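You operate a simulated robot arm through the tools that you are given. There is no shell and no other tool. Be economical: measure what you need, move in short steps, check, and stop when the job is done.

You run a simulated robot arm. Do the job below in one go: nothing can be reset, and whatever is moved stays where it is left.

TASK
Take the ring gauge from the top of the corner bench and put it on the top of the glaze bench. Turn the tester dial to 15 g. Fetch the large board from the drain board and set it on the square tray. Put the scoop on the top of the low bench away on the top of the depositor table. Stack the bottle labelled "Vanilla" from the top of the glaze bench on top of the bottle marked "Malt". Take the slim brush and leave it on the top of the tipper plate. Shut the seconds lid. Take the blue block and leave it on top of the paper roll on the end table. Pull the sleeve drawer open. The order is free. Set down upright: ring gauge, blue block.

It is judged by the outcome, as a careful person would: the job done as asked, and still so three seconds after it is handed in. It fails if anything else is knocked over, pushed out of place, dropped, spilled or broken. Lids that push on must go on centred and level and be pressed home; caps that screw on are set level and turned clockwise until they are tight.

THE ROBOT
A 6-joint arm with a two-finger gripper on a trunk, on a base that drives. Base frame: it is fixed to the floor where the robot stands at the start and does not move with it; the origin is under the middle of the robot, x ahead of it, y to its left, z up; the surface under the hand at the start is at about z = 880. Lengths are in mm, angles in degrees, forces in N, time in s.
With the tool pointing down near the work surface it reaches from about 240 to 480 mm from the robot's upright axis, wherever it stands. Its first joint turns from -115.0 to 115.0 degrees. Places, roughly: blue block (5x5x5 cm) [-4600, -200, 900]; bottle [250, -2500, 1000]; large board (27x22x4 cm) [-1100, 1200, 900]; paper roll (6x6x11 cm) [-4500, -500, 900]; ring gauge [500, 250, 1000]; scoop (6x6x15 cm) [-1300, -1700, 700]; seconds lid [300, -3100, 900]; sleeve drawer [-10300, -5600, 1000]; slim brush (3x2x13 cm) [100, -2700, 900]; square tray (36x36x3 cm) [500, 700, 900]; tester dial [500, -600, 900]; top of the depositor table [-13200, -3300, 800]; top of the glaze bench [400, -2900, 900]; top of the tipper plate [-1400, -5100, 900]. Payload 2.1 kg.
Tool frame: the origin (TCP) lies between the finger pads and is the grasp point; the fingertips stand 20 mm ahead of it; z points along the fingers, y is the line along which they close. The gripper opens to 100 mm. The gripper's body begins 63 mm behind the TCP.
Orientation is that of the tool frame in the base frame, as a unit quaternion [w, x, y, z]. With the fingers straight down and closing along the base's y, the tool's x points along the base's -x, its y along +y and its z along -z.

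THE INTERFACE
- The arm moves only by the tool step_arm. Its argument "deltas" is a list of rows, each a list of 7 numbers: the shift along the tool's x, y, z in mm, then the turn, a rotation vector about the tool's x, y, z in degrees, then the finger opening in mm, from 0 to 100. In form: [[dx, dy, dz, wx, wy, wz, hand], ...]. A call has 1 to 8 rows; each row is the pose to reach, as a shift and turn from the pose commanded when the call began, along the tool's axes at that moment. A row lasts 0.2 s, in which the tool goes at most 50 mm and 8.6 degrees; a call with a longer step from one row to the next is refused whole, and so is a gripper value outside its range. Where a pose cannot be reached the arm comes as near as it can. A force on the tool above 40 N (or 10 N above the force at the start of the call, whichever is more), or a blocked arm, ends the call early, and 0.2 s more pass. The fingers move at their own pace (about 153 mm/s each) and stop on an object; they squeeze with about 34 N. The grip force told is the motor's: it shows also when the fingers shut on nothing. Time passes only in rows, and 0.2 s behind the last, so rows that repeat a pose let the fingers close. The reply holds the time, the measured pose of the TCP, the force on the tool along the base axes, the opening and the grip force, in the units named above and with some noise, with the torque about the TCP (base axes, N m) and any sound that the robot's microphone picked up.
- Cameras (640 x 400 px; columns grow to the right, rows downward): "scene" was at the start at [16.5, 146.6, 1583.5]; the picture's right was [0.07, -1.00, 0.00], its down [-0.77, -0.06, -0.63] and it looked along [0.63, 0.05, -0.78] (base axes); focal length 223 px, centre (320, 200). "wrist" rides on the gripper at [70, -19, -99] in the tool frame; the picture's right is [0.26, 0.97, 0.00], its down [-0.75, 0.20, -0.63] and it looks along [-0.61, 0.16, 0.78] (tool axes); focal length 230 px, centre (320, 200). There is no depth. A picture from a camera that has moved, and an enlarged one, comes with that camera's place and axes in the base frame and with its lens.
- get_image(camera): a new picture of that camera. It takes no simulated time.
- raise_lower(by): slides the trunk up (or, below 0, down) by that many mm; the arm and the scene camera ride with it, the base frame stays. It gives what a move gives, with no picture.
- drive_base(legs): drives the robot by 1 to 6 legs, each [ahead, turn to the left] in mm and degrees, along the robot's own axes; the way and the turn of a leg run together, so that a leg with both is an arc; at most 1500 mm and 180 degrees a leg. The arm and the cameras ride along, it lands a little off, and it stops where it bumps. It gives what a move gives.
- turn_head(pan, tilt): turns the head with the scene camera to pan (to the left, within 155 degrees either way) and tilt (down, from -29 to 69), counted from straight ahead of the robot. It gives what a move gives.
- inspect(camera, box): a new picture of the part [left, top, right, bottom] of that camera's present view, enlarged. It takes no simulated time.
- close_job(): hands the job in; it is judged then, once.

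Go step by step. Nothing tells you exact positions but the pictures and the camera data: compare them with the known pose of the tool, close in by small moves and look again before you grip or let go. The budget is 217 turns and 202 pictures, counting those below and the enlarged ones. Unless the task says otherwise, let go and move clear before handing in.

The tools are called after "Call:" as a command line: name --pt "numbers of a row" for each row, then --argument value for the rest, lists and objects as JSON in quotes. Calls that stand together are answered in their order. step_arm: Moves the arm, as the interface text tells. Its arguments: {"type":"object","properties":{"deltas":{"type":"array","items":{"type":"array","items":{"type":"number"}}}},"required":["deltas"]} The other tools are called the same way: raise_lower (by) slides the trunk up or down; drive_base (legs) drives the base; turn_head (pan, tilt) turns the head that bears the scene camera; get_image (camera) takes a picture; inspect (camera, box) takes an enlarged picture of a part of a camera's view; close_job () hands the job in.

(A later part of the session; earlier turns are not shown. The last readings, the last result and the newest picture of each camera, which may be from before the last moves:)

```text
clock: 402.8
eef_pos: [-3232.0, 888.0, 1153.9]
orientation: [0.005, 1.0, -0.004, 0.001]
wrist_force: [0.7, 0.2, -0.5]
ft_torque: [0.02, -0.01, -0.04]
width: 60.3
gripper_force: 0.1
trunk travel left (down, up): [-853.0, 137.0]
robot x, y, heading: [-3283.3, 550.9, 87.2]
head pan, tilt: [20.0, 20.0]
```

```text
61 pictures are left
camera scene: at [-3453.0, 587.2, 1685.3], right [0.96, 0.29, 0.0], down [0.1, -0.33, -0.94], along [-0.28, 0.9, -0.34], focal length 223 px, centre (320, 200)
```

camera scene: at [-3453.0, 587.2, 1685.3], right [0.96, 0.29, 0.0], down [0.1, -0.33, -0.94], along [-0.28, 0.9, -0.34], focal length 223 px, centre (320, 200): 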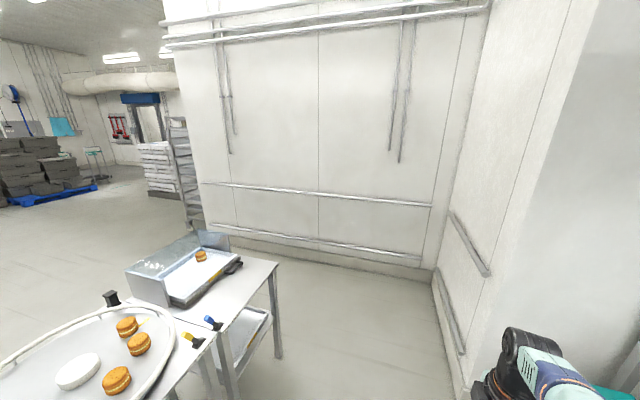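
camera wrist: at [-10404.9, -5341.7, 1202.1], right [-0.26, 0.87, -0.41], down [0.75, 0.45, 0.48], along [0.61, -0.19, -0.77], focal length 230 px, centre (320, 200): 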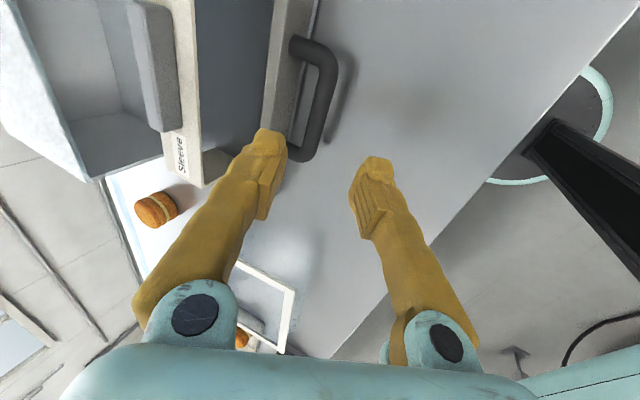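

North passage (y≈2400) is open between the table end (y≈1800) and the wall (y≈3000). I go round to the west side.

Call:
drive_base --legs '[[0, 13], [1400, 0], [480, 0], [0, 80], [1500, 0], [240, 0]]'

Call:
turn_head --pan 60 --tilt 25

Call:
get_image --camera "scene"

```text
clock: 424.9
eef_pos: [-5687.8, 2444.5, 1152.9]
orientation: [0.002, 0.692, 0.721, 0.004]
wrist_force: [-0.2, 0.1, 1.2]
ft_torque: [0.0, 0.01, 0.0]
width: 59.9
gripper_force: 0.0
trunk travel left (down, up): [-853.0, 137.0]
robot x, y, heading: [-5348.4, 2411.4, 179.7]
head pan, tilt: [20.0, 20.0]
```

```text
clock: 426.0
eef_pos: [-5689.9, 2444.1, 1153.7]
orientation: [0.003, 0.693, 0.721, 0.005]
wrist_force: [0.0, -0.7, -0.1]
ft_torque: [0.01, 0.0, 0.02]
width: 59.9
gripper_force: 0.0
trunk travel left (down, up): [-853.0, 137.0]
robot x, y, heading: [-5347.3, 2411.1, 180.1]
head pan, tilt: [60.0, 25.0]
```

```text
60 pictures are left
camera scene: at [-5334.6, 2191.9, 1677.2], right [-0.87, 0.5, 0.0], down [0.21, 0.37, -0.91], along [-0.45, -0.78, -0.42], focal length 223 px, centre (320, 200)
```

scene: 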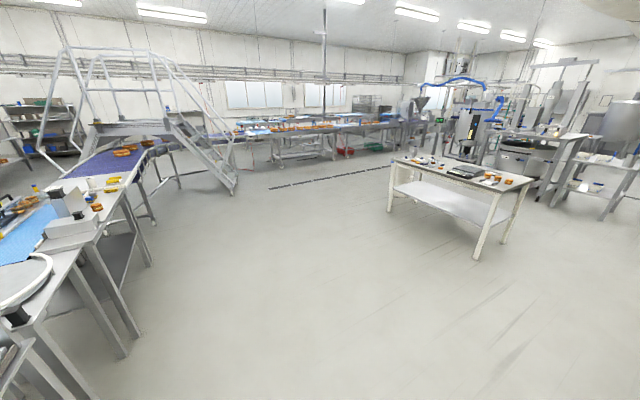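

West side is clear. I drive down and face the table.

Call:
drive_base --legs '[[0, 90], [1400, 0], [1340, 0], [0, 90], [150, 0]]'

Call:
turn_head --pan 0 --tilt 40

Call:
get_image --camera "scene"

```text
clock: 447.8
eef_pos: [-4798.8, -321.5, 1153.4]
orientation: [0.003, 0.731, -0.683, -0.002]
wrist_force: [-0.3, -0.1, 0.1]
ft_torque: [-0.01, -0.01, -0.01]
width: 59.9
gripper_force: 0.0
trunk travel left (down, up): [-853.0, 137.0]
robot x, y, heading: [-5136.2, -295.0, 1.5]
head pan, tilt: [60.0, 25.0]
```

```text
clock: 449.1
eef_pos: [-4797.5, -320.1, 1153.7]
orientation: [0.004, 0.731, -0.682, -0.003]
wrist_force: [0.2, 0.3, 0.2]
ft_torque: [0.0, -0.04, -0.01]
width: 60.0
gripper_force: 0.1
trunk travel left (down, up): [-853.0, 137.0]
robot x, y, heading: [-5140.4, -298.5, 1.4]
head pan, tilt: [0.0, 40.0]
```

```text
59 pictures are left
camera scene: at [-5116.5, -154.6, 1653.9], right [0.03, -1.0, 0.0], down [-0.64, -0.02, -0.77], along [0.77, 0.02, -0.64], focal length 223 px, centre (320, 200)
```

scene: 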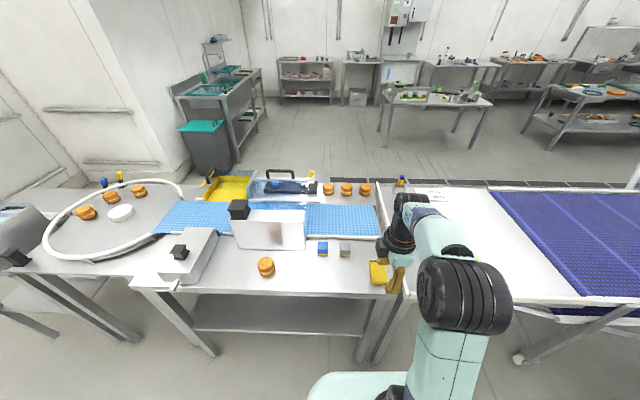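

Blue block at about (−4540, −153); table edge at x≈−4716. I drive closer and turn the wrist camera forward.

Call:
step_arm --pt "0 0 0 0 0 8.5 80" --pt "0 0 0 0 0 17 80" --pt "0 0 0 0 0 25.5 80" --pt "0 0 0 0 0 34 80" --pt "0 0 0 0 0 42.5 80" --pt "0 0 0 0 0 51 80" --pt "0 0 0 0 0 59.5 80" --pt "0 0 0 0 0 68 80"

Call:
step_arm --pt "0 0 -10 0 0 8.5 80" --pt "0 0 -20 0 0 17 80" --pt "0 0 -40 0 0 24 80"

Call:
drive_base --legs '[[190, -1.4]]'

Call:
get_image --camera "wrist"

Call:
turn_head --pan 0 --tilt 50

Call:
get_image --camera "scene"

```text
clock: 450.9
eef_pos: [-4798.3, -321.2, 1152.8]
orientation: [-0.005, -0.223, 0.975, 0.0]
wrist_force: [0.4, -0.2, -0.3]
ft_torque: [-0.01, 0.01, -0.01]
width: 79.8
gripper_force: 0.1
trunk travel left (down, up): [-853.0, 137.0]
robot x, y, heading: [-5138.1, -296.0, 1.8]
head pan, tilt: [0.0, 40.0]
```

```text
clock: 451.7
eef_pos: [-4797.6, -319.8, 1193.3]
orientation: [-0.005, -0.016, 1.0, -0.002]
wrist_force: [-0.3, 0.8, -0.2]
ft_torque: [-0.01, 0.0, -0.01]
width: 80.0
gripper_force: 0.1
trunk travel left (down, up): [-853.0, 137.0]
robot x, y, heading: [-5136.1, -296.6, 1.4]
head pan, tilt: [0.0, 40.0]
```

```text
clock: 453.2
eef_pos: [-4614.1, -328.1, 1194.0]
orientation: [-0.004, -0.002, 1.0, -0.001]
wrist_force: [-0.3, 1.4, -0.8]
ft_torque: [0.0, -0.02, -0.06]
width: 79.8
gripper_force: 0.1
trunk travel left (down, up): [-853.0, 137.0]
robot x, y, heading: [-4951.6, -290.4, -0.2]
head pan, tilt: [0.0, 40.0]
```

```text
58 pictures are left
camera wrist: at [-4681.0, -345.2, 1293.2], right [-0.26, 0.97, 0.0], down [0.76, 0.2, 0.62], along [0.6, 0.16, -0.78], focal length 230 px, centre (320, 200)
```

wrist: 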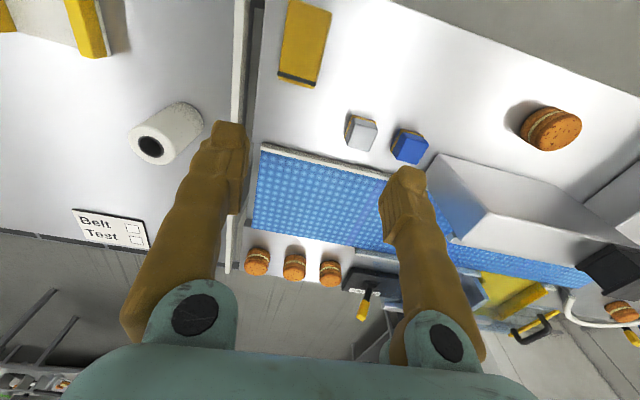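

```text
clock: 454.0
eef_pos: [-4610.0, -327.1, 1192.6]
orientation: [-0.005, -0.002, 1.0, -0.001]
wrist_force: [0.1, -0.3, 0.4]
ft_torque: [-0.03, 0.01, 0.0]
width: 80.1
gripper_force: 0.1
trunk travel left (down, up): [-853.0, 137.0]
robot x, y, heading: [-4949.5, -291.2, -0.2]
head pan, tilt: [0.0, 50.0]
```

```text
57 pictures are left
camera scene: at [-4931.9, -153.1, 1639.7], right [0.0, -1.0, 0.0], down [-0.77, 0.0, -0.64], along [0.64, 0.0, -0.77], focal length 223 px, centre (320, 200)
```

scene: 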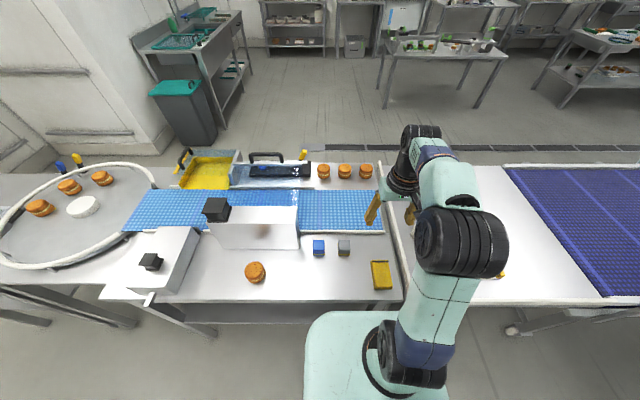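

Block centre ≈ (−4549, −151, 925); roll stands upright at ≈ (−4490, −526), top ≈ 1010. I move over the block.

Call:
step_arm --pt "-15 44 20 0 0 0 80" --pt "-30 88 40 0 0 0 80" --pt "-45 132 60 0 0 0 80" --pt "-61 176 80 0 0 0 80" --pt "-61 176 120 0 0 0 80"

Call:
get_image --camera "wrist"

```text
refused: row 1 steps farther than a row can; nothing moved
```

```text
56 pictures are left
camera wrist: at [-4678.0, -345.1, 1292.5], right [-0.26, 0.97, 0.0], down [0.76, 0.2, 0.62], along [0.6, 0.16, -0.78], focal length 230 px, centre (320, 200)
```

wrist: 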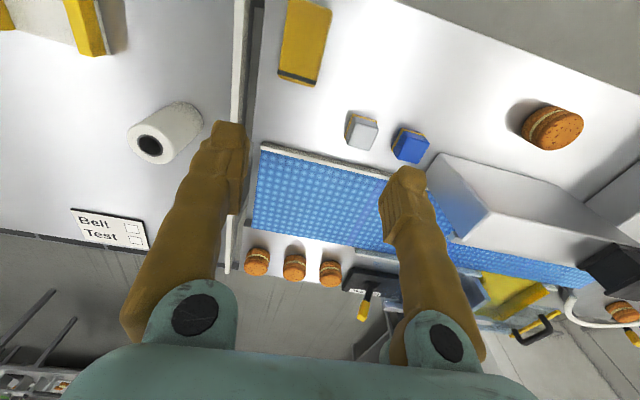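

Call:
step_arm --pt "-12 35 20 0 0 0 80" --pt "-24 70 40 0 0 0 80" --pt "-36 105 60 0 0 0 80" --pt "-48 140 80 0 0 0 80" --pt "-61 176 100 0 0 0 80" --pt "-61 176 130 0 0 0 80"

Call:
get_image --camera "wrist"

```text
clock: 455.4
eef_pos: [-4553.2, -151.0, 1062.0]
orientation: [-0.005, -0.001, 1.0, -0.001]
wrist_force: [-0.7, 0.3, 0.5]
ft_torque: [-0.03, -0.01, -0.04]
width: 80.1
gripper_force: 0.2
trunk travel left (down, up): [-853.0, 137.0]
robot x, y, heading: [-4952.6, -294.3, -0.3]
head pan, tilt: [0.0, 50.0]
```

```text
55 pictures are left
camera wrist: at [-4621.0, -168.7, 1161.5], right [-0.26, 0.97, 0.0], down [0.76, 0.2, 0.62], along [0.6, 0.16, -0.78], focal length 230 px, centre (320, 200)
```

wrist: 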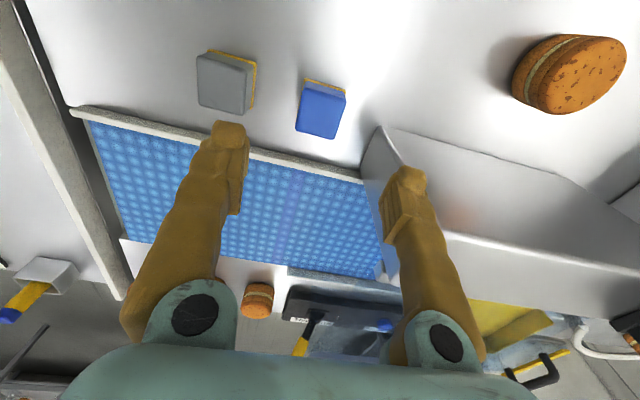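

Block is centred and aligned. I descend and grip.

Call:
step_arm --pt "-5 1 45 0 0 0 76" --pt "-5 1 90 0 0 0 76" --pt "-5 1 130 0 0 0 76" --pt "-5 1 150 0 0 0 76" --pt "-5 1 150 0 0 0 0" --pt "-5 1 150 0 0 0 0"

Call:
get_image --camera "wrist"

```text
clock: 456.4
eef_pos: [-4549.0, -152.0, 918.1]
orientation: [-0.004, -0.002, 1.0, 0.0]
wrist_force: [-5.2, -1.3, 13.1]
ft_torque: [0.37, -0.04, 0.11]
width: 40.9
gripper_force: 26.2
trunk travel left (down, up): [-853.0, 137.0]
robot x, y, heading: [-4951.9, -296.1, -0.2]
head pan, tilt: [0.0, 50.0]
stopped in row 5: the force on the tool passed its limit at 48 N (the readings are from after the stop); the commanded pose is now the measured one
```

```text
54 pictures are left
camera wrist: at [-4618.1, -170.1, 1017.0], right [-0.26, 0.97, 0.0], down [0.75, 0.2, 0.62], along [0.6, 0.16, -0.78], focal length 230 px, centre (320, 200)
```

wrist: 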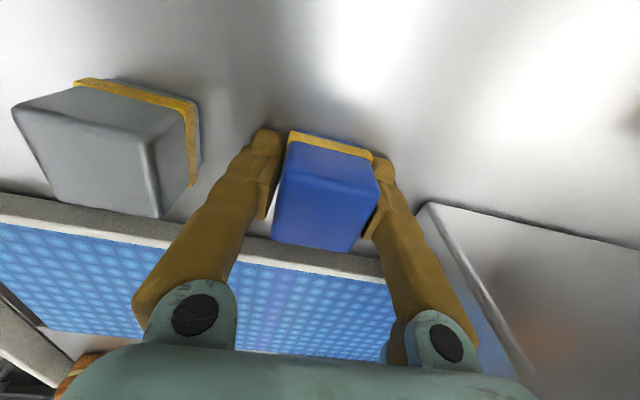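

The fingertips touched the table (surface ≈897). I ease up 5 mm and complete the grip.

Call:
step_arm --pt "0 0 -5 0 0 0 60" --pt "0 0 -5 0 0 0 60" --pt "0 0 -5 0 0 0 0" --pt "0 0 -5 0 0 0 0" --pt "0 0 -5 0 0 0 0"

Call:
get_image --camera "wrist"

```text
clock: 457.6
eef_pos: [-4548.3, -151.7, 920.5]
orientation: [-0.005, -0.002, 1.0, -0.001]
wrist_force: [-0.4, -0.2, -0.2]
ft_torque: [0.02, -0.01, 0.03]
width: 40.5
gripper_force: 34.1
trunk travel left (down, up): [-853.0, 137.0]
robot x, y, heading: [-4950.8, -298.3, 0.0]
head pan, tilt: [0.0, 50.0]
```

```text
53 pictures are left
camera wrist: at [-4615.4, -169.4, 1020.3], right [-0.26, 0.97, 0.0], down [0.76, 0.2, 0.62], along [0.6, 0.16, -0.78], focal length 230 px, centre (320, 200)
```

wrist: 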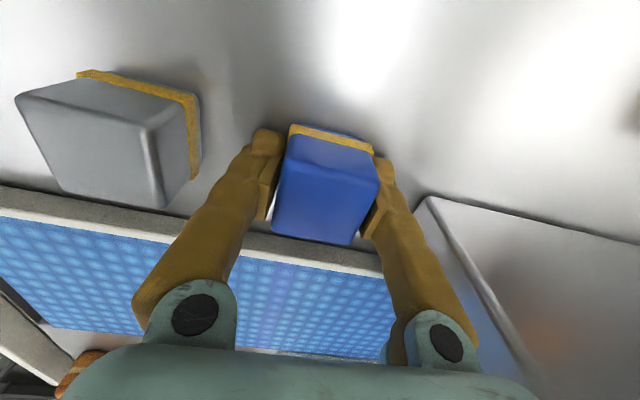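

Gripped. I lift and move toward the roll.

Call:
step_arm --pt "0 0 -40 0 0 0 0" --pt "0 0 -85 0 0 0 0" --pt "0 0 -130 0 0 0 0" --pt "0 0 -175 0 0 0 0" --pt "0 -45 -190 0 0 0 0" --pt "0 -90 -190 0 0 0 0" --pt "0 -135 -190 0 0 0 0" --pt "0 -180 -190 0 0 0 0"

Call:
step_arm --pt "10 -45 0 0 0 0 0" --pt "20 -90 0 0 0 0 0" --pt "20 -135 0 0 0 0 0"

Call:
get_image --camera "wrist"

Call:
get_image --camera "scene"

```text
clock: 459.4
eef_pos: [-4546.9, -334.7, 1109.2]
orientation: [-0.005, -0.002, 1.0, 0.0]
wrist_force: [0.4, 0.2, -0.3]
ft_torque: [-0.01, 0.02, 0.0]
width: 40.6
gripper_force: 34.0
trunk travel left (down, up): [-853.0, 137.0]
robot x, y, heading: [-4952.9, -291.9, -0.1]
head pan, tilt: [0.0, 50.0]
```

```text
clock: 460.2
eef_pos: [-4565.9, -468.9, 1110.5]
orientation: [-0.005, -0.002, 1.0, 0.0]
wrist_force: [0.0, 0.2, -0.7]
ft_torque: [0.02, -0.01, 0.0]
width: 40.9
gripper_force: 33.4
trunk travel left (down, up): [-853.0, 137.0]
robot x, y, heading: [-4953.7, -294.0, -0.1]
head pan, tilt: [0.0, 50.0]
```

```text
52 pictures are left
camera wrist: at [-4633.9, -486.3, 1209.9], right [-0.26, 0.97, 0.0], down [0.76, 0.2, 0.62], along [0.6, 0.16, -0.78], focal length 230 px, centre (320, 200)
```

wrist: 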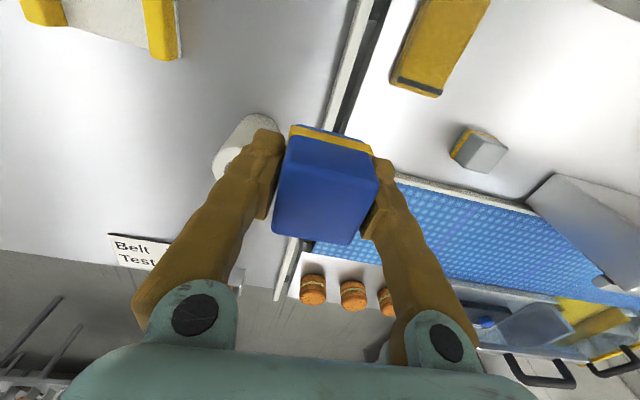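

```text
51 pictures are left
camera scene: at [-4931.7, -154.9, 1639.8], right [0.0, -1.0, 0.0], down [-0.77, 0.0, -0.64], along [0.64, 0.0, -0.77], focal length 223 px, centre (320, 200)
```

scene: 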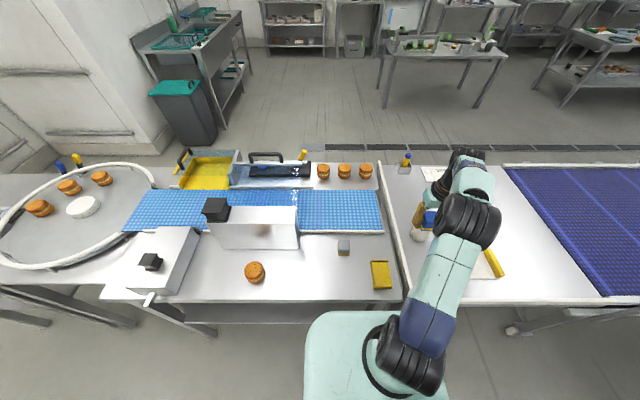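

The roll at ≈(−4488, −533) is beyond reach from here, so I shift the base ~170 mm to the right.

Call:
drive_base --legs '[[-250, 40], [-250, -40], [485, 0]]'

Call:
get_image --camera "scene"

Call:
get_image --camera "wrist"

```text
clock: 467.0
eef_pos: [-4535.2, -646.2, 1109.2]
orientation: [-0.004, 0.006, 1.0, 0.0]
wrist_force: [0.6, 0.2, -0.8]
ft_torque: [0.03, 0.03, 0.01]
width: 40.9
gripper_force: 33.8
trunk travel left (down, up): [-853.0, 137.0]
robot x, y, heading: [-4918.4, -470.1, -1.1]
head pan, tilt: [0.0, 50.0]
stopped in leg 3: the robot was blocked; the commanded pose is now the measured one
```

```text
50 pictures are left
camera scene: at [-4895.4, -326.1, 1639.7], right [-0.02, -1.0, 0.0], down [-0.77, 0.02, -0.64], along [0.64, -0.01, -0.77], focal length 223 px, centre (320, 200)
```

scene: 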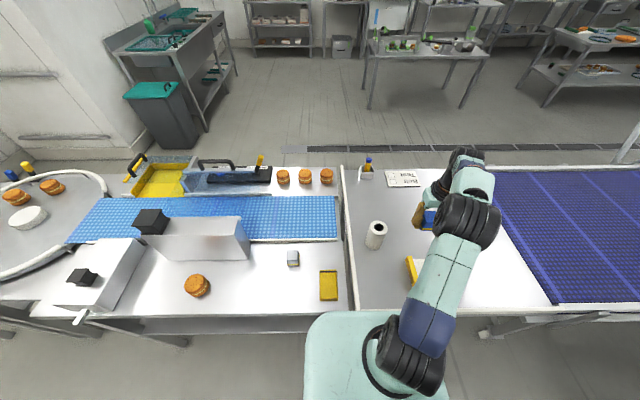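

```text
49 pictures are left
camera wrist: at [-4603.3, -662.4, 1209.8], right [-0.25, 0.97, 0.0], down [0.76, 0.19, 0.62], along [0.6, 0.15, -0.78], focal length 230 px, centre (320, 200)
```

wrist: 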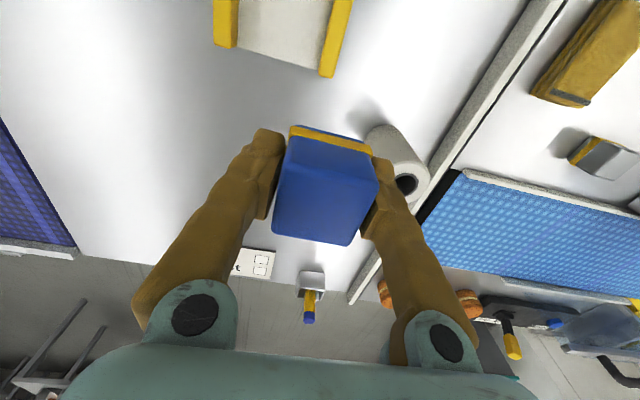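

Roll top centre triangulates to (−4482, −532, 998). I move the block over it.

Call:
step_arm --pt "-13 29 0 0 0 0 0" --pt "-26 57 0 0 0 0 0" --pt "-39 85 15 0 0 0 0" --pt "-52 115 40 0 0 0 0" --pt "-52 115 55 0 0 0 0"

Call:
get_image --camera "wrist"

Call:
inspect --camera "scene" --box '[330, 170, 450, 270]'

```text
clock: 468.2
eef_pos: [-4483.8, -530.6, 1055.8]
orientation: [-0.005, 0.007, 1.0, -0.001]
wrist_force: [0.3, 1.4, -1.1]
ft_torque: [0.03, -0.02, -0.01]
width: 40.6
gripper_force: 33.6
trunk travel left (down, up): [-853.0, 137.0]
robot x, y, heading: [-4919.8, -464.2, -1.2]
head pan, tilt: [0.0, 50.0]
```

```text
48 pictures are left
camera wrist: at [-4551.8, -547.5, 1154.2], right [-0.25, 0.97, 0.0], down [0.76, 0.19, 0.62], along [0.6, 0.15, -0.78], focal length 230 px, centre (320, 200)
```

wrist: 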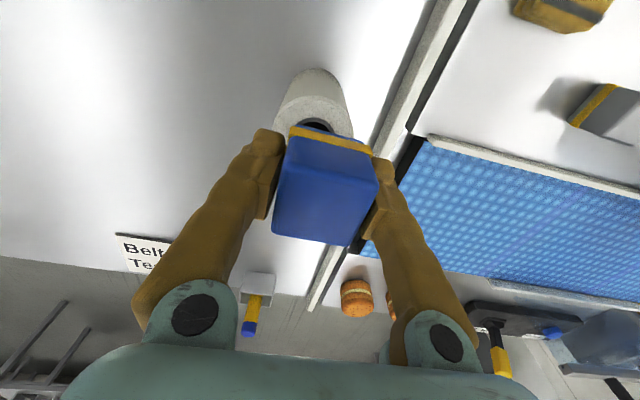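

```text
4.00 times, centred on (390, 220) of scene
camera zoom: at [-4897.4, -326.7, 1639.8], right [-0.02, -1.0, 0.0], down [-0.77, 0.02, -0.64], along [0.64, -0.01, -0.77], focal length 893 px, centre (40, 120)
```

zoom: 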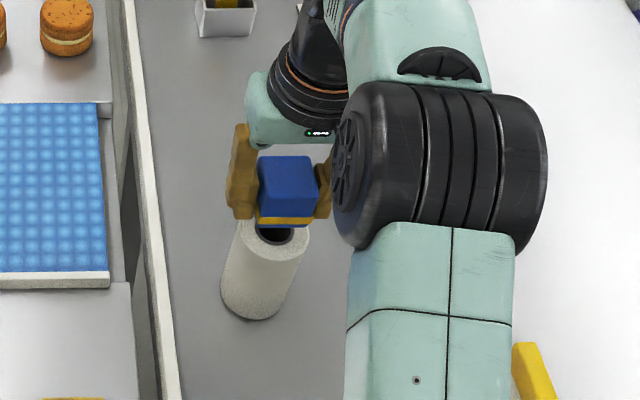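

Roll is ~10 mm nearer (−x) than the block. I adjust and recheck.

Call:
step_arm --pt "5 -1 5 0 0 0 0" --pt "10 -2 12 0 0 0 0" --pt "10 -2 18 0 0 0 0"

Call:
inspect --camera "wrist" --box '[240, 50, 400, 170]'

Call:
inspect --camera "scene" --box '[330, 170, 450, 270]'

```text
clock: 469.0
eef_pos: [-4493.9, -533.0, 1038.1]
orientation: [-0.005, 0.007, 1.0, 0.0]
wrist_force: [0.5, -0.2, 0.1]
ft_torque: [-0.01, -0.02, 0.0]
width: 40.8
gripper_force: 34.1
trunk travel left (down, up): [-853.0, 137.0]
robot x, y, heading: [-4920.2, -465.9, -1.0]
head pan, tilt: [0.0, 50.0]
```

```text
3.33 times, centred on (320, 110) of wrist
camera zoom: at [-4562.2, -549.0, 1137.2], right [-0.25, 0.97, 0.0], down [0.76, 0.19, 0.62], along [0.6, 0.15, -0.78], focal length 767 px, centre (320, 500)
```

zoom: 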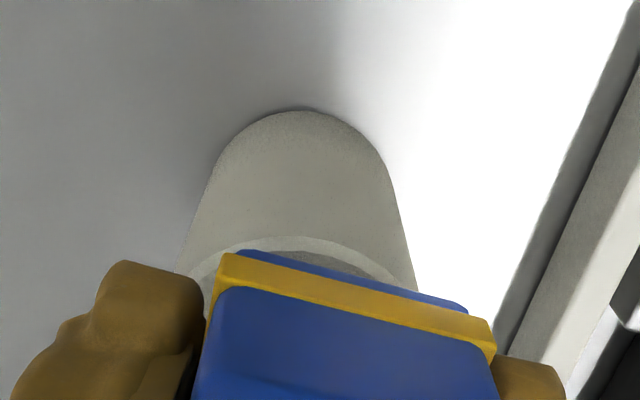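

```text
4.00 times, centred on (390, 220) of scene
camera zoom: at [-4897.2, -325.9, 1639.7], right [-0.02, -1.0, 0.0], down [-0.77, 0.02, -0.64], along [0.64, -0.01, -0.77], focal length 893 px, centre (40, 120)
```

zoom: 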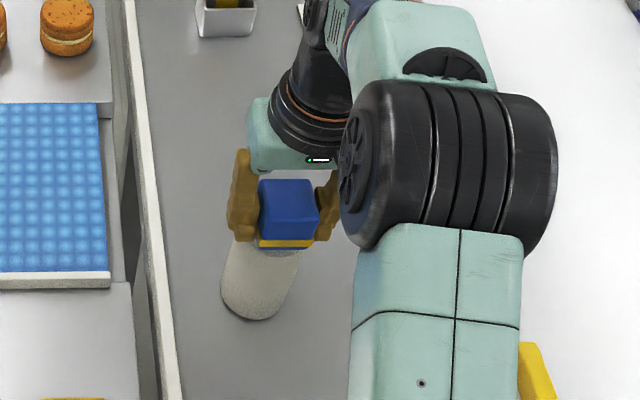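

Checking rims: the roll is at about (−4486, −535). I shift +8 mm in x and recheck.

Call:
step_arm --pt "-4 -1 0 0 0 0 0" --pt "-8 -2 0 0 0 0 0" --pt "-8 -2 3 0 0 0 0"

Call:
inspect --camera "wrist" --box '[240, 50, 400, 170]'

Call:
inspect --camera "scene" --box '[360, 190, 440, 260]'

```text
clock: 469.8
eef_pos: [-4485.6, -535.2, 1035.3]
orientation: [-0.005, 0.006, 1.0, -0.001]
wrist_force: [-0.2, -0.2, -0.4]
ft_torque: [-0.03, 0.07, 0.03]
width: 40.8
gripper_force: 33.8
trunk travel left (down, up): [-853.0, 137.0]
robot x, y, heading: [-4917.0, -464.4, -1.4]
head pan, tilt: [0.0, 50.0]
```

```text
3.33 times, centred on (320, 110) of wrist
camera zoom: at [-4553.9, -551.7, 1134.3], right [-0.25, 0.97, 0.0], down [0.76, 0.19, 0.62], along [0.6, 0.15, -0.78], focal length 767 px, centre (320, 500)
```

zoom: 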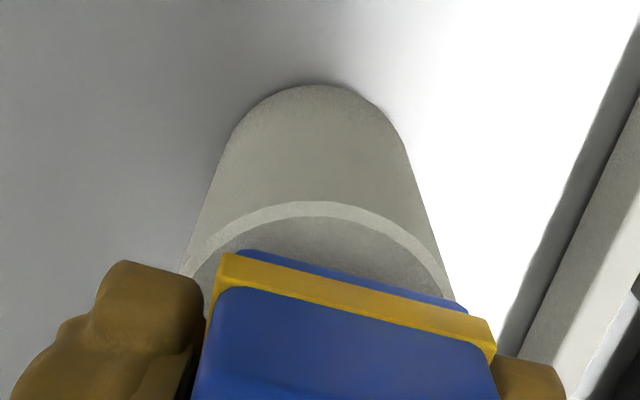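

```text
5.71 times, centred on (400, 225) of scene
camera zoom: at [-4897.5, -325.9, 1639.7], right [-0.02, -1.0, 0.0], down [-0.77, 0.02, -0.64], along [0.64, -0.01, -0.77], focal length 1276 px, centre (-137, 57)
```

zoom: 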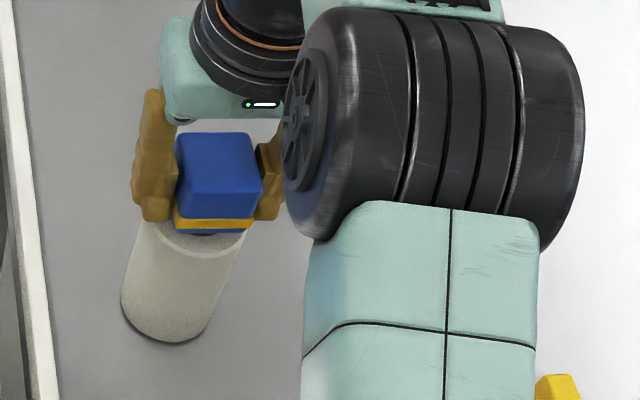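

Alignment is within ~2 mm. Final nudge and lower to contact.

Call:
step_arm --pt "-2 2 3 0 0 0 0" --pt "-2 2 6 0 0 0 0" --pt "-2 2 9 0 0 0 0"

Call:
inspect --camera "wrist" --box '[240, 50, 400, 170]'

```text
clock: 470.6
eef_pos: [-4483.5, -533.5, 1025.0]
orientation: [-0.005, 0.005, 1.0, -0.002]
wrist_force: [0.4, 0.7, -0.8]
ft_torque: [0.01, -0.02, -0.03]
width: 40.7
gripper_force: 34.0
trunk travel left (down, up): [-853.0, 137.0]
robot x, y, heading: [-4917.7, -466.1, -1.3]
head pan, tilt: [0.0, 50.0]
```

```text
3.33 times, centred on (320, 110) of wrist
camera zoom: at [-4552.5, -550.3, 1124.4], right [-0.25, 0.97, 0.0], down [0.76, 0.19, 0.62], along [0.6, 0.15, -0.78], focal length 767 px, centre (320, 500)
```

zoom: 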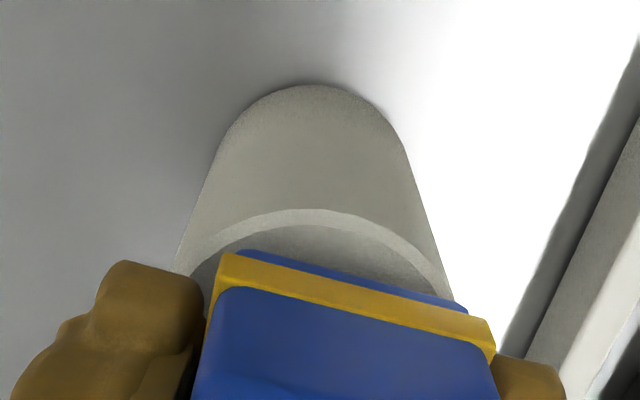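

Call:
step_arm --pt "0 0 2 0 0 0 0" --pt "0 0 4 0 0 0 0" --pt "0 0 6 0 0 0 0" --pt "0 0 7.5 0 0 0 0"

```text
clock: 471.6
eef_pos: [-4485.3, -533.0, 1019.8]
orientation: [-0.001, 0.006, 1.0, -0.001]
wrist_force: [4.5, -1.6, 24.9]
ft_torque: [-0.09, 0.05, 0.0]
width: 40.8
gripper_force: 33.9
trunk travel left (down, up): [-853.0, 137.0]
robot x, y, heading: [-4918.2, -465.7, -1.3]
head pan, tilt: [0.0, 50.0]
```

Contact (25 N). I relieve, release, and rise.

Call:
step_arm --pt "0 0 -1.5 0 0 0 0" --pt "0 0 -1.5 0 0 0 46" --pt "0 0 -1.5 0 0 0 60" --pt "0 0 -1.5 0 0 0 74" --pt "0 0 -30 0 0 0 74" --pt "0 0 -75 0 0 0 74" --pt "0 0 -115 0 0 0 74"

Call:
get_image --camera "wrist"

Call:
get_image --camera "scene"

```text
clock: 473.2
eef_pos: [-4484.2, -530.5, 1134.1]
orientation: [-0.004, 0.007, 1.0, -0.001]
wrist_force: [-0.9, 0.6, -0.3]
ft_torque: [-0.02, 0.02, -0.03]
width: 73.8
gripper_force: 0.0
trunk travel left (down, up): [-853.0, 137.0]
robot x, y, heading: [-4919.1, -465.8, -0.9]
head pan, tilt: [0.0, 50.0]
```

```text
41 pictures are left
camera wrist: at [-4552.7, -547.7, 1233.8], right [-0.25, 0.97, 0.0], down [0.76, 0.19, 0.62], along [0.6, 0.15, -0.78], focal length 230 px, centre (320, 200)
```

wrist: 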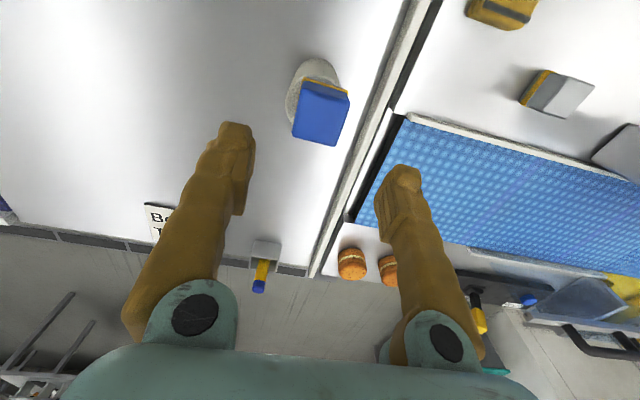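

```text
40 pictures are left
camera scene: at [-4898.0, -325.9, 1639.7], right [-0.02, -1.0, 0.0], down [-0.77, 0.02, -0.64], along [0.64, -0.01, -0.77], focal length 223 px, centre (320, 200)
```

scene: 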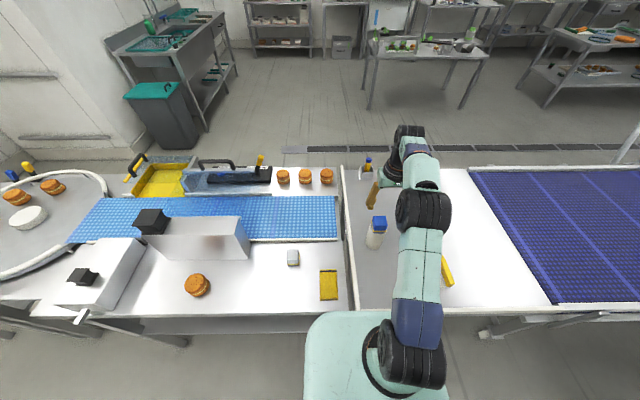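

The block sits on the roll. I retract and drive back round to the drain board at (−1150, 1190).

Call:
step_arm --pt "0 0 -40 0 0 0 80" --pt "40 0 -50 0 0 0 80" --pt "80 0 -50 0 0 0 80" --pt "120 30 -50 0 0 0 80"

Call:
drive_base --legs '[[-430, 0], [0, 91], [1450, 0], [1420, 0], [0, -90], [1500, 0]]'

Call:
drive_base --legs '[[240, 0], [0, -80], [1400, 0], [520, 0], [0, 80]]'

Call:
turn_head --pan 15 --tilt 25

Call:
get_image --camera "scene"

```text
clock: 474.2
eef_pos: [-4602.5, -499.0, 1184.9]
orientation: [-0.004, 0.006, 1.0, -0.002]
wrist_force: [0.3, 0.9, 0.3]
ft_torque: [-0.01, -0.01, -0.02]
width: 80.0
gripper_force: 0.0
trunk travel left (down, up): [-853.0, 137.0]
robot x, y, heading: [-4920.0, -468.7, -1.4]
head pan, tilt: [0.0, 50.0]
```

```text
clock: 504.9
eef_pos: [-3514.0, 2357.0, 1185.0]
orientation: [-0.005, 0.002, 1.0, 0.0]
wrist_force: [-1.4, 0.1, -0.6]
ft_torque: [-0.01, 0.03, -0.02]
width: 80.2
gripper_force: 0.1
trunk travel left (down, up): [-853.0, 137.0]
robot x, y, heading: [-3833.4, 2391.5, -0.7]
head pan, tilt: [0.0, 50.0]
```

```text
clock: 522.8
eef_pos: [-3087.9, 430.8, 1183.3]
orientation: [-0.005, 0.045, 0.999, 0.0]
wrist_force: [-0.1, 1.0, 0.7]
ft_torque: [-0.01, -0.01, 0.0]
width: 79.9
gripper_force: 0.1
trunk travel left (down, up): [-853.0, 137.0]
robot x, y, heading: [-3400.0, 491.6, -5.8]
head pan, tilt: [0.0, 50.0]
```

```text
clock: 523.7
eef_pos: [-3089.4, 432.8, 1183.5]
orientation: [-0.005, 0.044, 0.999, -0.001]
wrist_force: [0.6, 0.6, -0.4]
ft_torque: [0.01, 0.01, -0.03]
width: 80.0
gripper_force: 0.1
trunk travel left (down, up): [-853.0, 137.0]
robot x, y, heading: [-3403.5, 487.6, -5.5]
head pan, tilt: [15.0, 25.0]
```

```text
39 pictures are left
camera scene: at [-3356.5, 652.2, 1677.1], right [0.16, -0.99, 0.0], down [-0.42, -0.07, -0.91], along [0.89, 0.15, -0.42], focal length 223 px, centre (320, 200)
```

scene: 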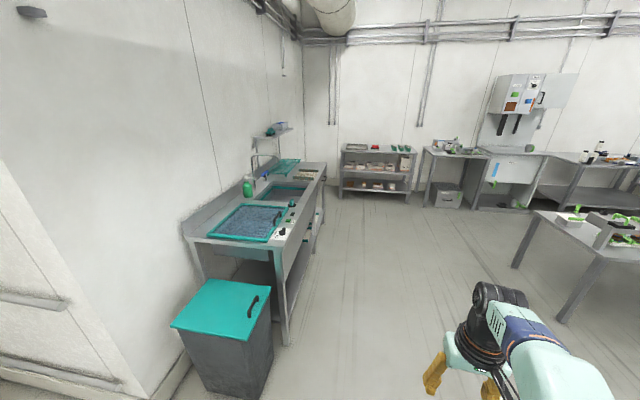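

The sink bench front edge is at y≈1080. I drive along y≈490 past the bin, then to x≈−1140 facing +y.

Call:
drive_base --legs '[[0, 5.5], [1350, 0], [0, 12], [940, 0], [0, 78]]'

Call:
turn_head --pan 0 --tilt 45

Call:
get_image --camera "scene"

```text
clock: 539.8
eef_pos: [-1097.6, 1079.1, 1184.2]
orientation: [0.003, 0.734, -0.679, 0.004]
wrist_force: [-0.5, -0.1, -0.7]
ft_torque: [-0.03, -0.01, -0.01]
width: 80.0
gripper_force: 0.1
trunk travel left (down, up): [-853.0, 137.0]
robot x, y, heading: [-1102.7, 762.4, 94.1]
head pan, tilt: [15.0, 25.0]
```

```text
clock: 540.6
eef_pos: [-1097.4, 1078.1, 1184.3]
orientation: [0.003, 0.734, -0.679, 0.004]
wrist_force: [-0.4, 0.6, -1.1]
ft_torque: [0.03, 0.06, -0.03]
width: 79.8
gripper_force: 0.0
trunk travel left (down, up): [-853.0, 137.0]
robot x, y, heading: [-1103.3, 762.3, 94.0]
head pan, tilt: [0.0, 45.0]
```

```text
38 pictures are left
camera scene: at [-1244.2, 772.9, 1646.7], right [1.0, 0.07, 0.0], down [0.05, -0.7, -0.71], along [-0.05, 0.71, -0.71], focal length 223 px, centre (320, 200)
```

scene: 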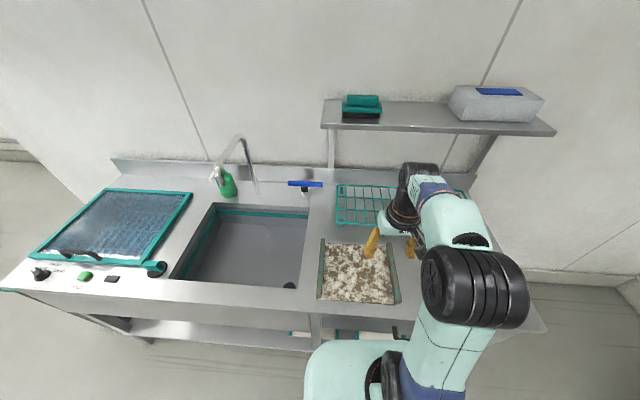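

Call:
inspect --camera "scene" --box '[300, 220, 430, 330]'

Call:
get_image --camera "wrist"

```text
3.64 times, centred on (365, 275) of scene
camera zoom: at [-1244.2, 772.9, 1646.7], right [1.0, 0.07, 0.0], down [0.05, -0.7, -0.71], along [-0.05, 0.71, -0.71], focal length 812 px, centre (156, -73)
```

zoom: 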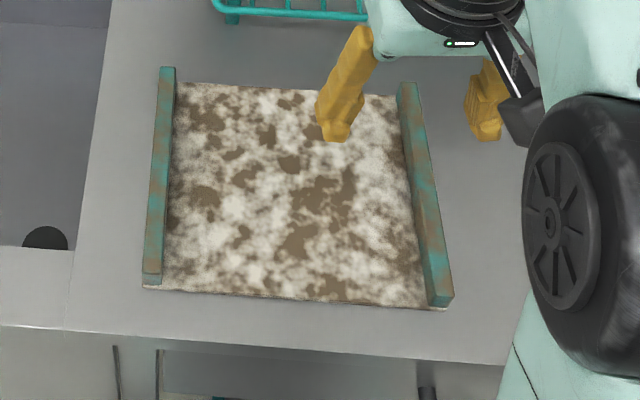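

```text
36 pictures are left
camera wrist: at [-1072.7, 1013.1, 1283.6], right [-0.94, -0.33, 0.0], down [-0.26, 0.74, 0.62], along [-0.21, 0.59, -0.78], focal length 230 px, centre (320, 200)
```

wrist: 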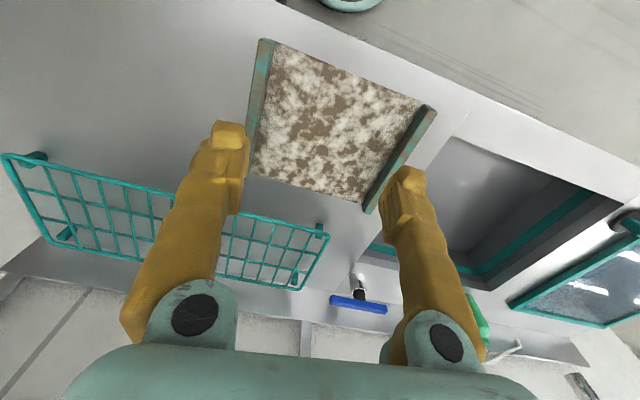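

The large board has a raised cleat on each side; the right cleat is at x≈−1015, y 1045–1272, top z≈918. I align above its middle to grip it.

Call:
step_arm --pt "-18 -22 30 0 0 1.1 50" --pt "-37 -44 60 0 0 2.2 50" --pt "-55 -66 90 0 0 3.3 50" --pt "-73 -88 120 0 0 4.4 50" --pt "-73 -88 165 0 0 4.4 50"

Call:
get_image --camera "wrist"

```text
clock: 541.8
eef_pos: [-1015.0, 1155.8, 1017.0]
orientation: [0.002, 0.707, -0.707, 0.004]
wrist_force: [0.5, -0.3, -0.8]
ft_torque: [-0.02, -0.01, -0.01]
width: 49.8
gripper_force: 0.0
trunk travel left (down, up): [-853.0, 137.0]
robot x, y, heading: [-1103.2, 762.0, 94.0]
head pan, tilt: [0.0, 45.0]
```

```text
35 pictures are left
camera wrist: at [-995.0, 1087.9, 1116.9], right [-0.97, -0.26, 0.0], down [-0.2, 0.76, 0.62], along [-0.16, 0.6, -0.78], focal length 230 px, centre (320, 200)
```

wrist: 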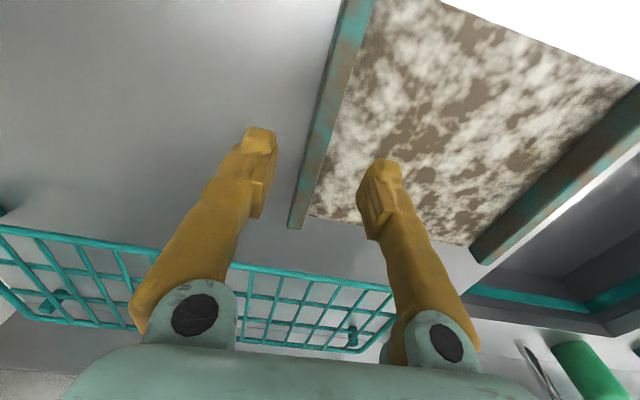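

Call:
step_arm --pt "-5 4 35 0 0 0 50" --pt "-10 4 70 0 0 0 50" --pt "-10 4 95 0 0 0 50" --pt "-10 4 101 0 0 0 50"

Call:
get_image --camera "wrist"

```text
clock: 542.7
eef_pos: [-1017.2, 1163.5, 927.8]
orientation: [0.0, 0.707, -0.707, 0.002]
wrist_force: [-0.2, -5.2, 15.9]
ft_torque: [-0.12, 0.53, 0.19]
width: 50.3
gripper_force: 0.2
trunk travel left (down, up): [-853.0, 137.0]
robot x, y, heading: [-1106.0, 761.2, 94.0]
head pan, tilt: [0.0, 45.0]
stopped in row 4: the force on the tool passed its limit at 43 N (the readings are from after the stop); the commanded pose is now the measured one
```

```text
34 pictures are left
camera wrist: at [-998.4, 1096.2, 1026.8], right [-0.97, -0.26, 0.0], down [-0.2, 0.75, 0.63], along [-0.16, 0.61, -0.78], focal length 230 px, centre (320, 200)
```

wrist: 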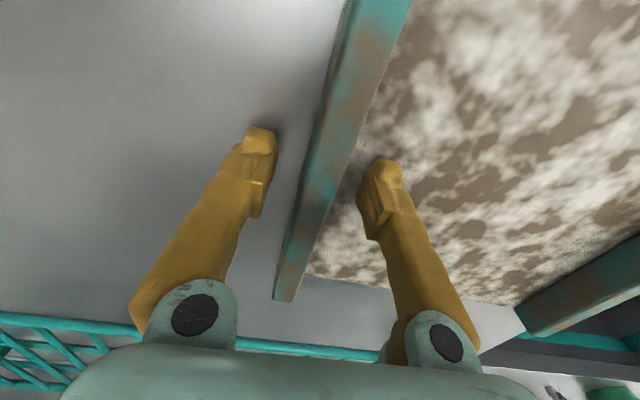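

Inner tip touched the board surface (z≈907). I ease up 2 mm and grip the cleat.

Call:
step_arm --pt "0 0 -2 0 0 0 50" --pt "0 0 -2 0 0 0 0" --pt "0 0 -2 0 0 0 0" --pt "0 0 -2 0 0 0 0"

Call:
step_arm --pt "0 0 -8 0 0 0 0" --pt "0 0 -16 0 0 0 0" --pt "0 0 -24 0 0 0 0" --pt "0 0 -32 0 0 0 0"

Call:
get_image --camera "wrist"

Call:
get_image --camera "scene"

```text
clock: 543.7
eef_pos: [-1016.7, 1167.4, 926.7]
orientation: [0.0, -0.707, 0.708, -0.003]
wrist_force: [-0.5, 0.0, -0.1]
ft_torque: [0.0, -0.01, -0.11]
width: 16.9
gripper_force: 34.0
trunk travel left (down, up): [-853.0, 137.0]
robot x, y, heading: [-1106.5, 757.0, 93.9]
head pan, tilt: [0.0, 45.0]
```

```text
clock: 544.7
eef_pos: [-1016.1, 1166.4, 959.3]
orientation: [0.001, 0.707, -0.707, 0.003]
wrist_force: [-0.7, -0.4, -1.9]
ft_torque: [-0.02, -0.19, 0.02]
width: 16.8
gripper_force: 33.9
trunk travel left (down, up): [-853.0, 137.0]
robot x, y, heading: [-1104.7, 760.7, 93.9]
head pan, tilt: [0.0, 45.0]
```

```text
33 pictures are left
camera wrist: at [-997.4, 1098.8, 1058.3], right [-0.97, -0.26, 0.0], down [-0.2, 0.75, 0.63], along [-0.16, 0.6, -0.78], focal length 230 px, centre (320, 200)
```

wrist: 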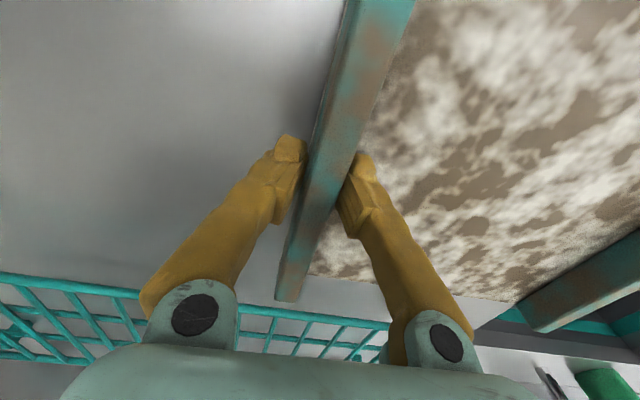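

```text
32 pictures are left
camera scene: at [-1244.2, 773.3, 1646.6], right [1.0, 0.07, 0.0], down [0.05, -0.71, -0.71], along [-0.05, 0.71, -0.71], focal length 223 px, centre (320, 200)
```

scene: 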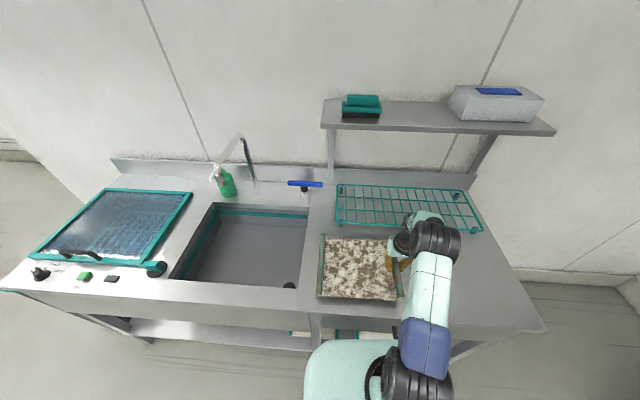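

Board is light and level in the grip. I lift it higher, retract, and carry it to the corner bench.

Call:
step_arm --pt "0 0 -40 0 0 0 0" --pt "0 0 -80 0 0 0 0" --pt "15 0 -120 0 0 0 0" --pt "40 0 -155 0 0 0 0" --pt "70 0 -190 0 0 0 0"

Call:
drive_base --legs '[[-200, 0], [0, -94], [900, 0]]'

Call:
turn_head --pan 0 --tilt 50

Call:
get_image --camera "scene"

```text
clock: 545.9
eef_pos: [-1015.7, 1097.6, 1151.4]
orientation: [0.001, -0.707, 0.708, -0.003]
wrist_force: [-0.6, -0.6, -0.8]
ft_torque: [0.0, -0.19, -0.02]
width: 16.9
gripper_force: 33.5
trunk travel left (down, up): [-853.0, 137.0]
robot x, y, heading: [-1101.9, 760.2, 93.8]
head pan, tilt: [0.0, 45.0]
```

```text
clock: 555.8
eef_pos: [128.6, 435.2, 1151.2]
orientation: [-0.003, 0.043, 0.999, -0.002]
wrist_force: [0.2, -0.7, -1.5]
ft_torque: [-0.18, -0.01, 0.0]
width: 17.1
gripper_force: 34.3
trunk travel left (down, up): [-853.0, 137.0]
robot x, y, heading: [-201.8, 551.4, -1.1]
head pan, tilt: [0.0, 45.0]
```

```text
clock: 556.4
eef_pos: [127.7, 436.1, 1151.1]
orientation: [-0.003, 0.042, 0.999, -0.001]
wrist_force: [0.3, -1.5, -1.8]
ft_torque: [-0.2, 0.0, 0.0]
width: 17.1
gripper_force: 34.0
trunk travel left (down, up): [-853.0, 137.0]
robot x, y, heading: [-199.6, 548.3, -1.1]
head pan, tilt: [0.0, 50.0]
```

```text
31 pictures are left
camera scene: at [-182.5, 691.3, 1639.7], right [-0.02, -1.0, 0.0], down [-0.77, 0.01, -0.64], along [0.64, -0.01, -0.77], focal length 223 px, centre (320, 200)
```

scene: 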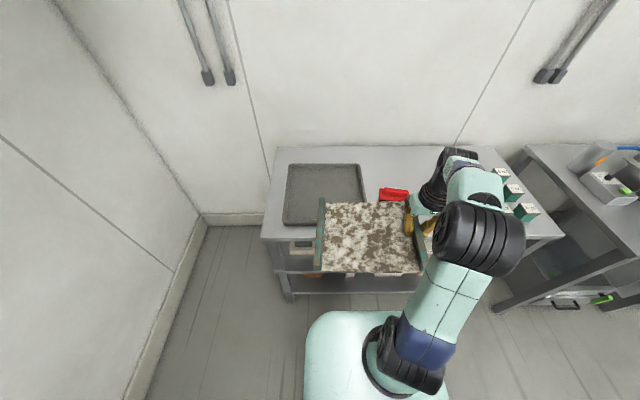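

Tray centre is at about (485, 654), so the gripped cleat should go to (485, 527). I drive up and move over it.

Call:
drive_base --legs '[[225, 1]]'

Call:
step_arm --pt "-25 18 0 0 0 -1.2 0" --pt "-50 36 0 0 0 -2.4 0" --pt "-75 54 10 0 0 -3.6 0" --pt "-100 72 30 0 0 -4.8 0" --pt "-120 86 60 0 0 -4.8 0"

Call:
get_image --camera "scene"

Call:
get_image --camera "wrist"

```text
clock: 558.1
eef_pos: [354.6, 438.7, 1150.9]
orientation: [-0.002, 0.033, 0.999, -0.002]
wrist_force: [-0.4, -0.5, -1.7]
ft_torque: [-0.18, 0.02, -0.01]
width: 17.1
gripper_force: 33.8
trunk travel left (down, up): [-853.0, 137.0]
robot x, y, heading: [20.9, 551.5, 0.2]
head pan, tilt: [0.0, 50.0]
```

```text
clock: 559.3
eef_pos: [480.9, 516.2, 1090.2]
orientation: [-0.003, -0.008, 1.0, -0.003]
wrist_force: [-0.2, -0.2, -1.4]
ft_torque: [-0.19, 0.0, -0.02]
width: 17.2
gripper_force: 34.0
trunk travel left (down, up): [-853.0, 137.0]
robot x, y, heading: [27.4, 547.1, 0.1]
head pan, tilt: [0.0, 50.0]
```

```text
30 pictures are left
camera scene: at [41.8, 690.8, 1639.6], right [0.0, -1.0, 0.0], down [-0.77, 0.0, -0.64], along [0.64, 0.0, -0.77], focal length 223 px, centre (320, 200)
```

scene: 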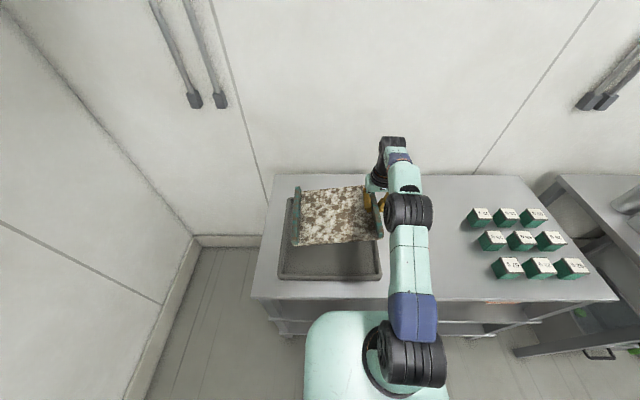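

```text
29 pictures are left
camera wrist: at [413.9, 498.3, 1189.2], right [-0.27, 0.96, 0.0], down [0.75, 0.22, 0.62], along [0.6, 0.17, -0.78], focal length 230 px, centre (320, 200)
```

wrist: 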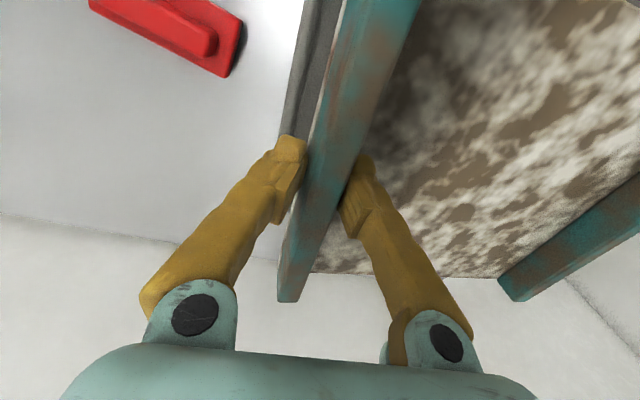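

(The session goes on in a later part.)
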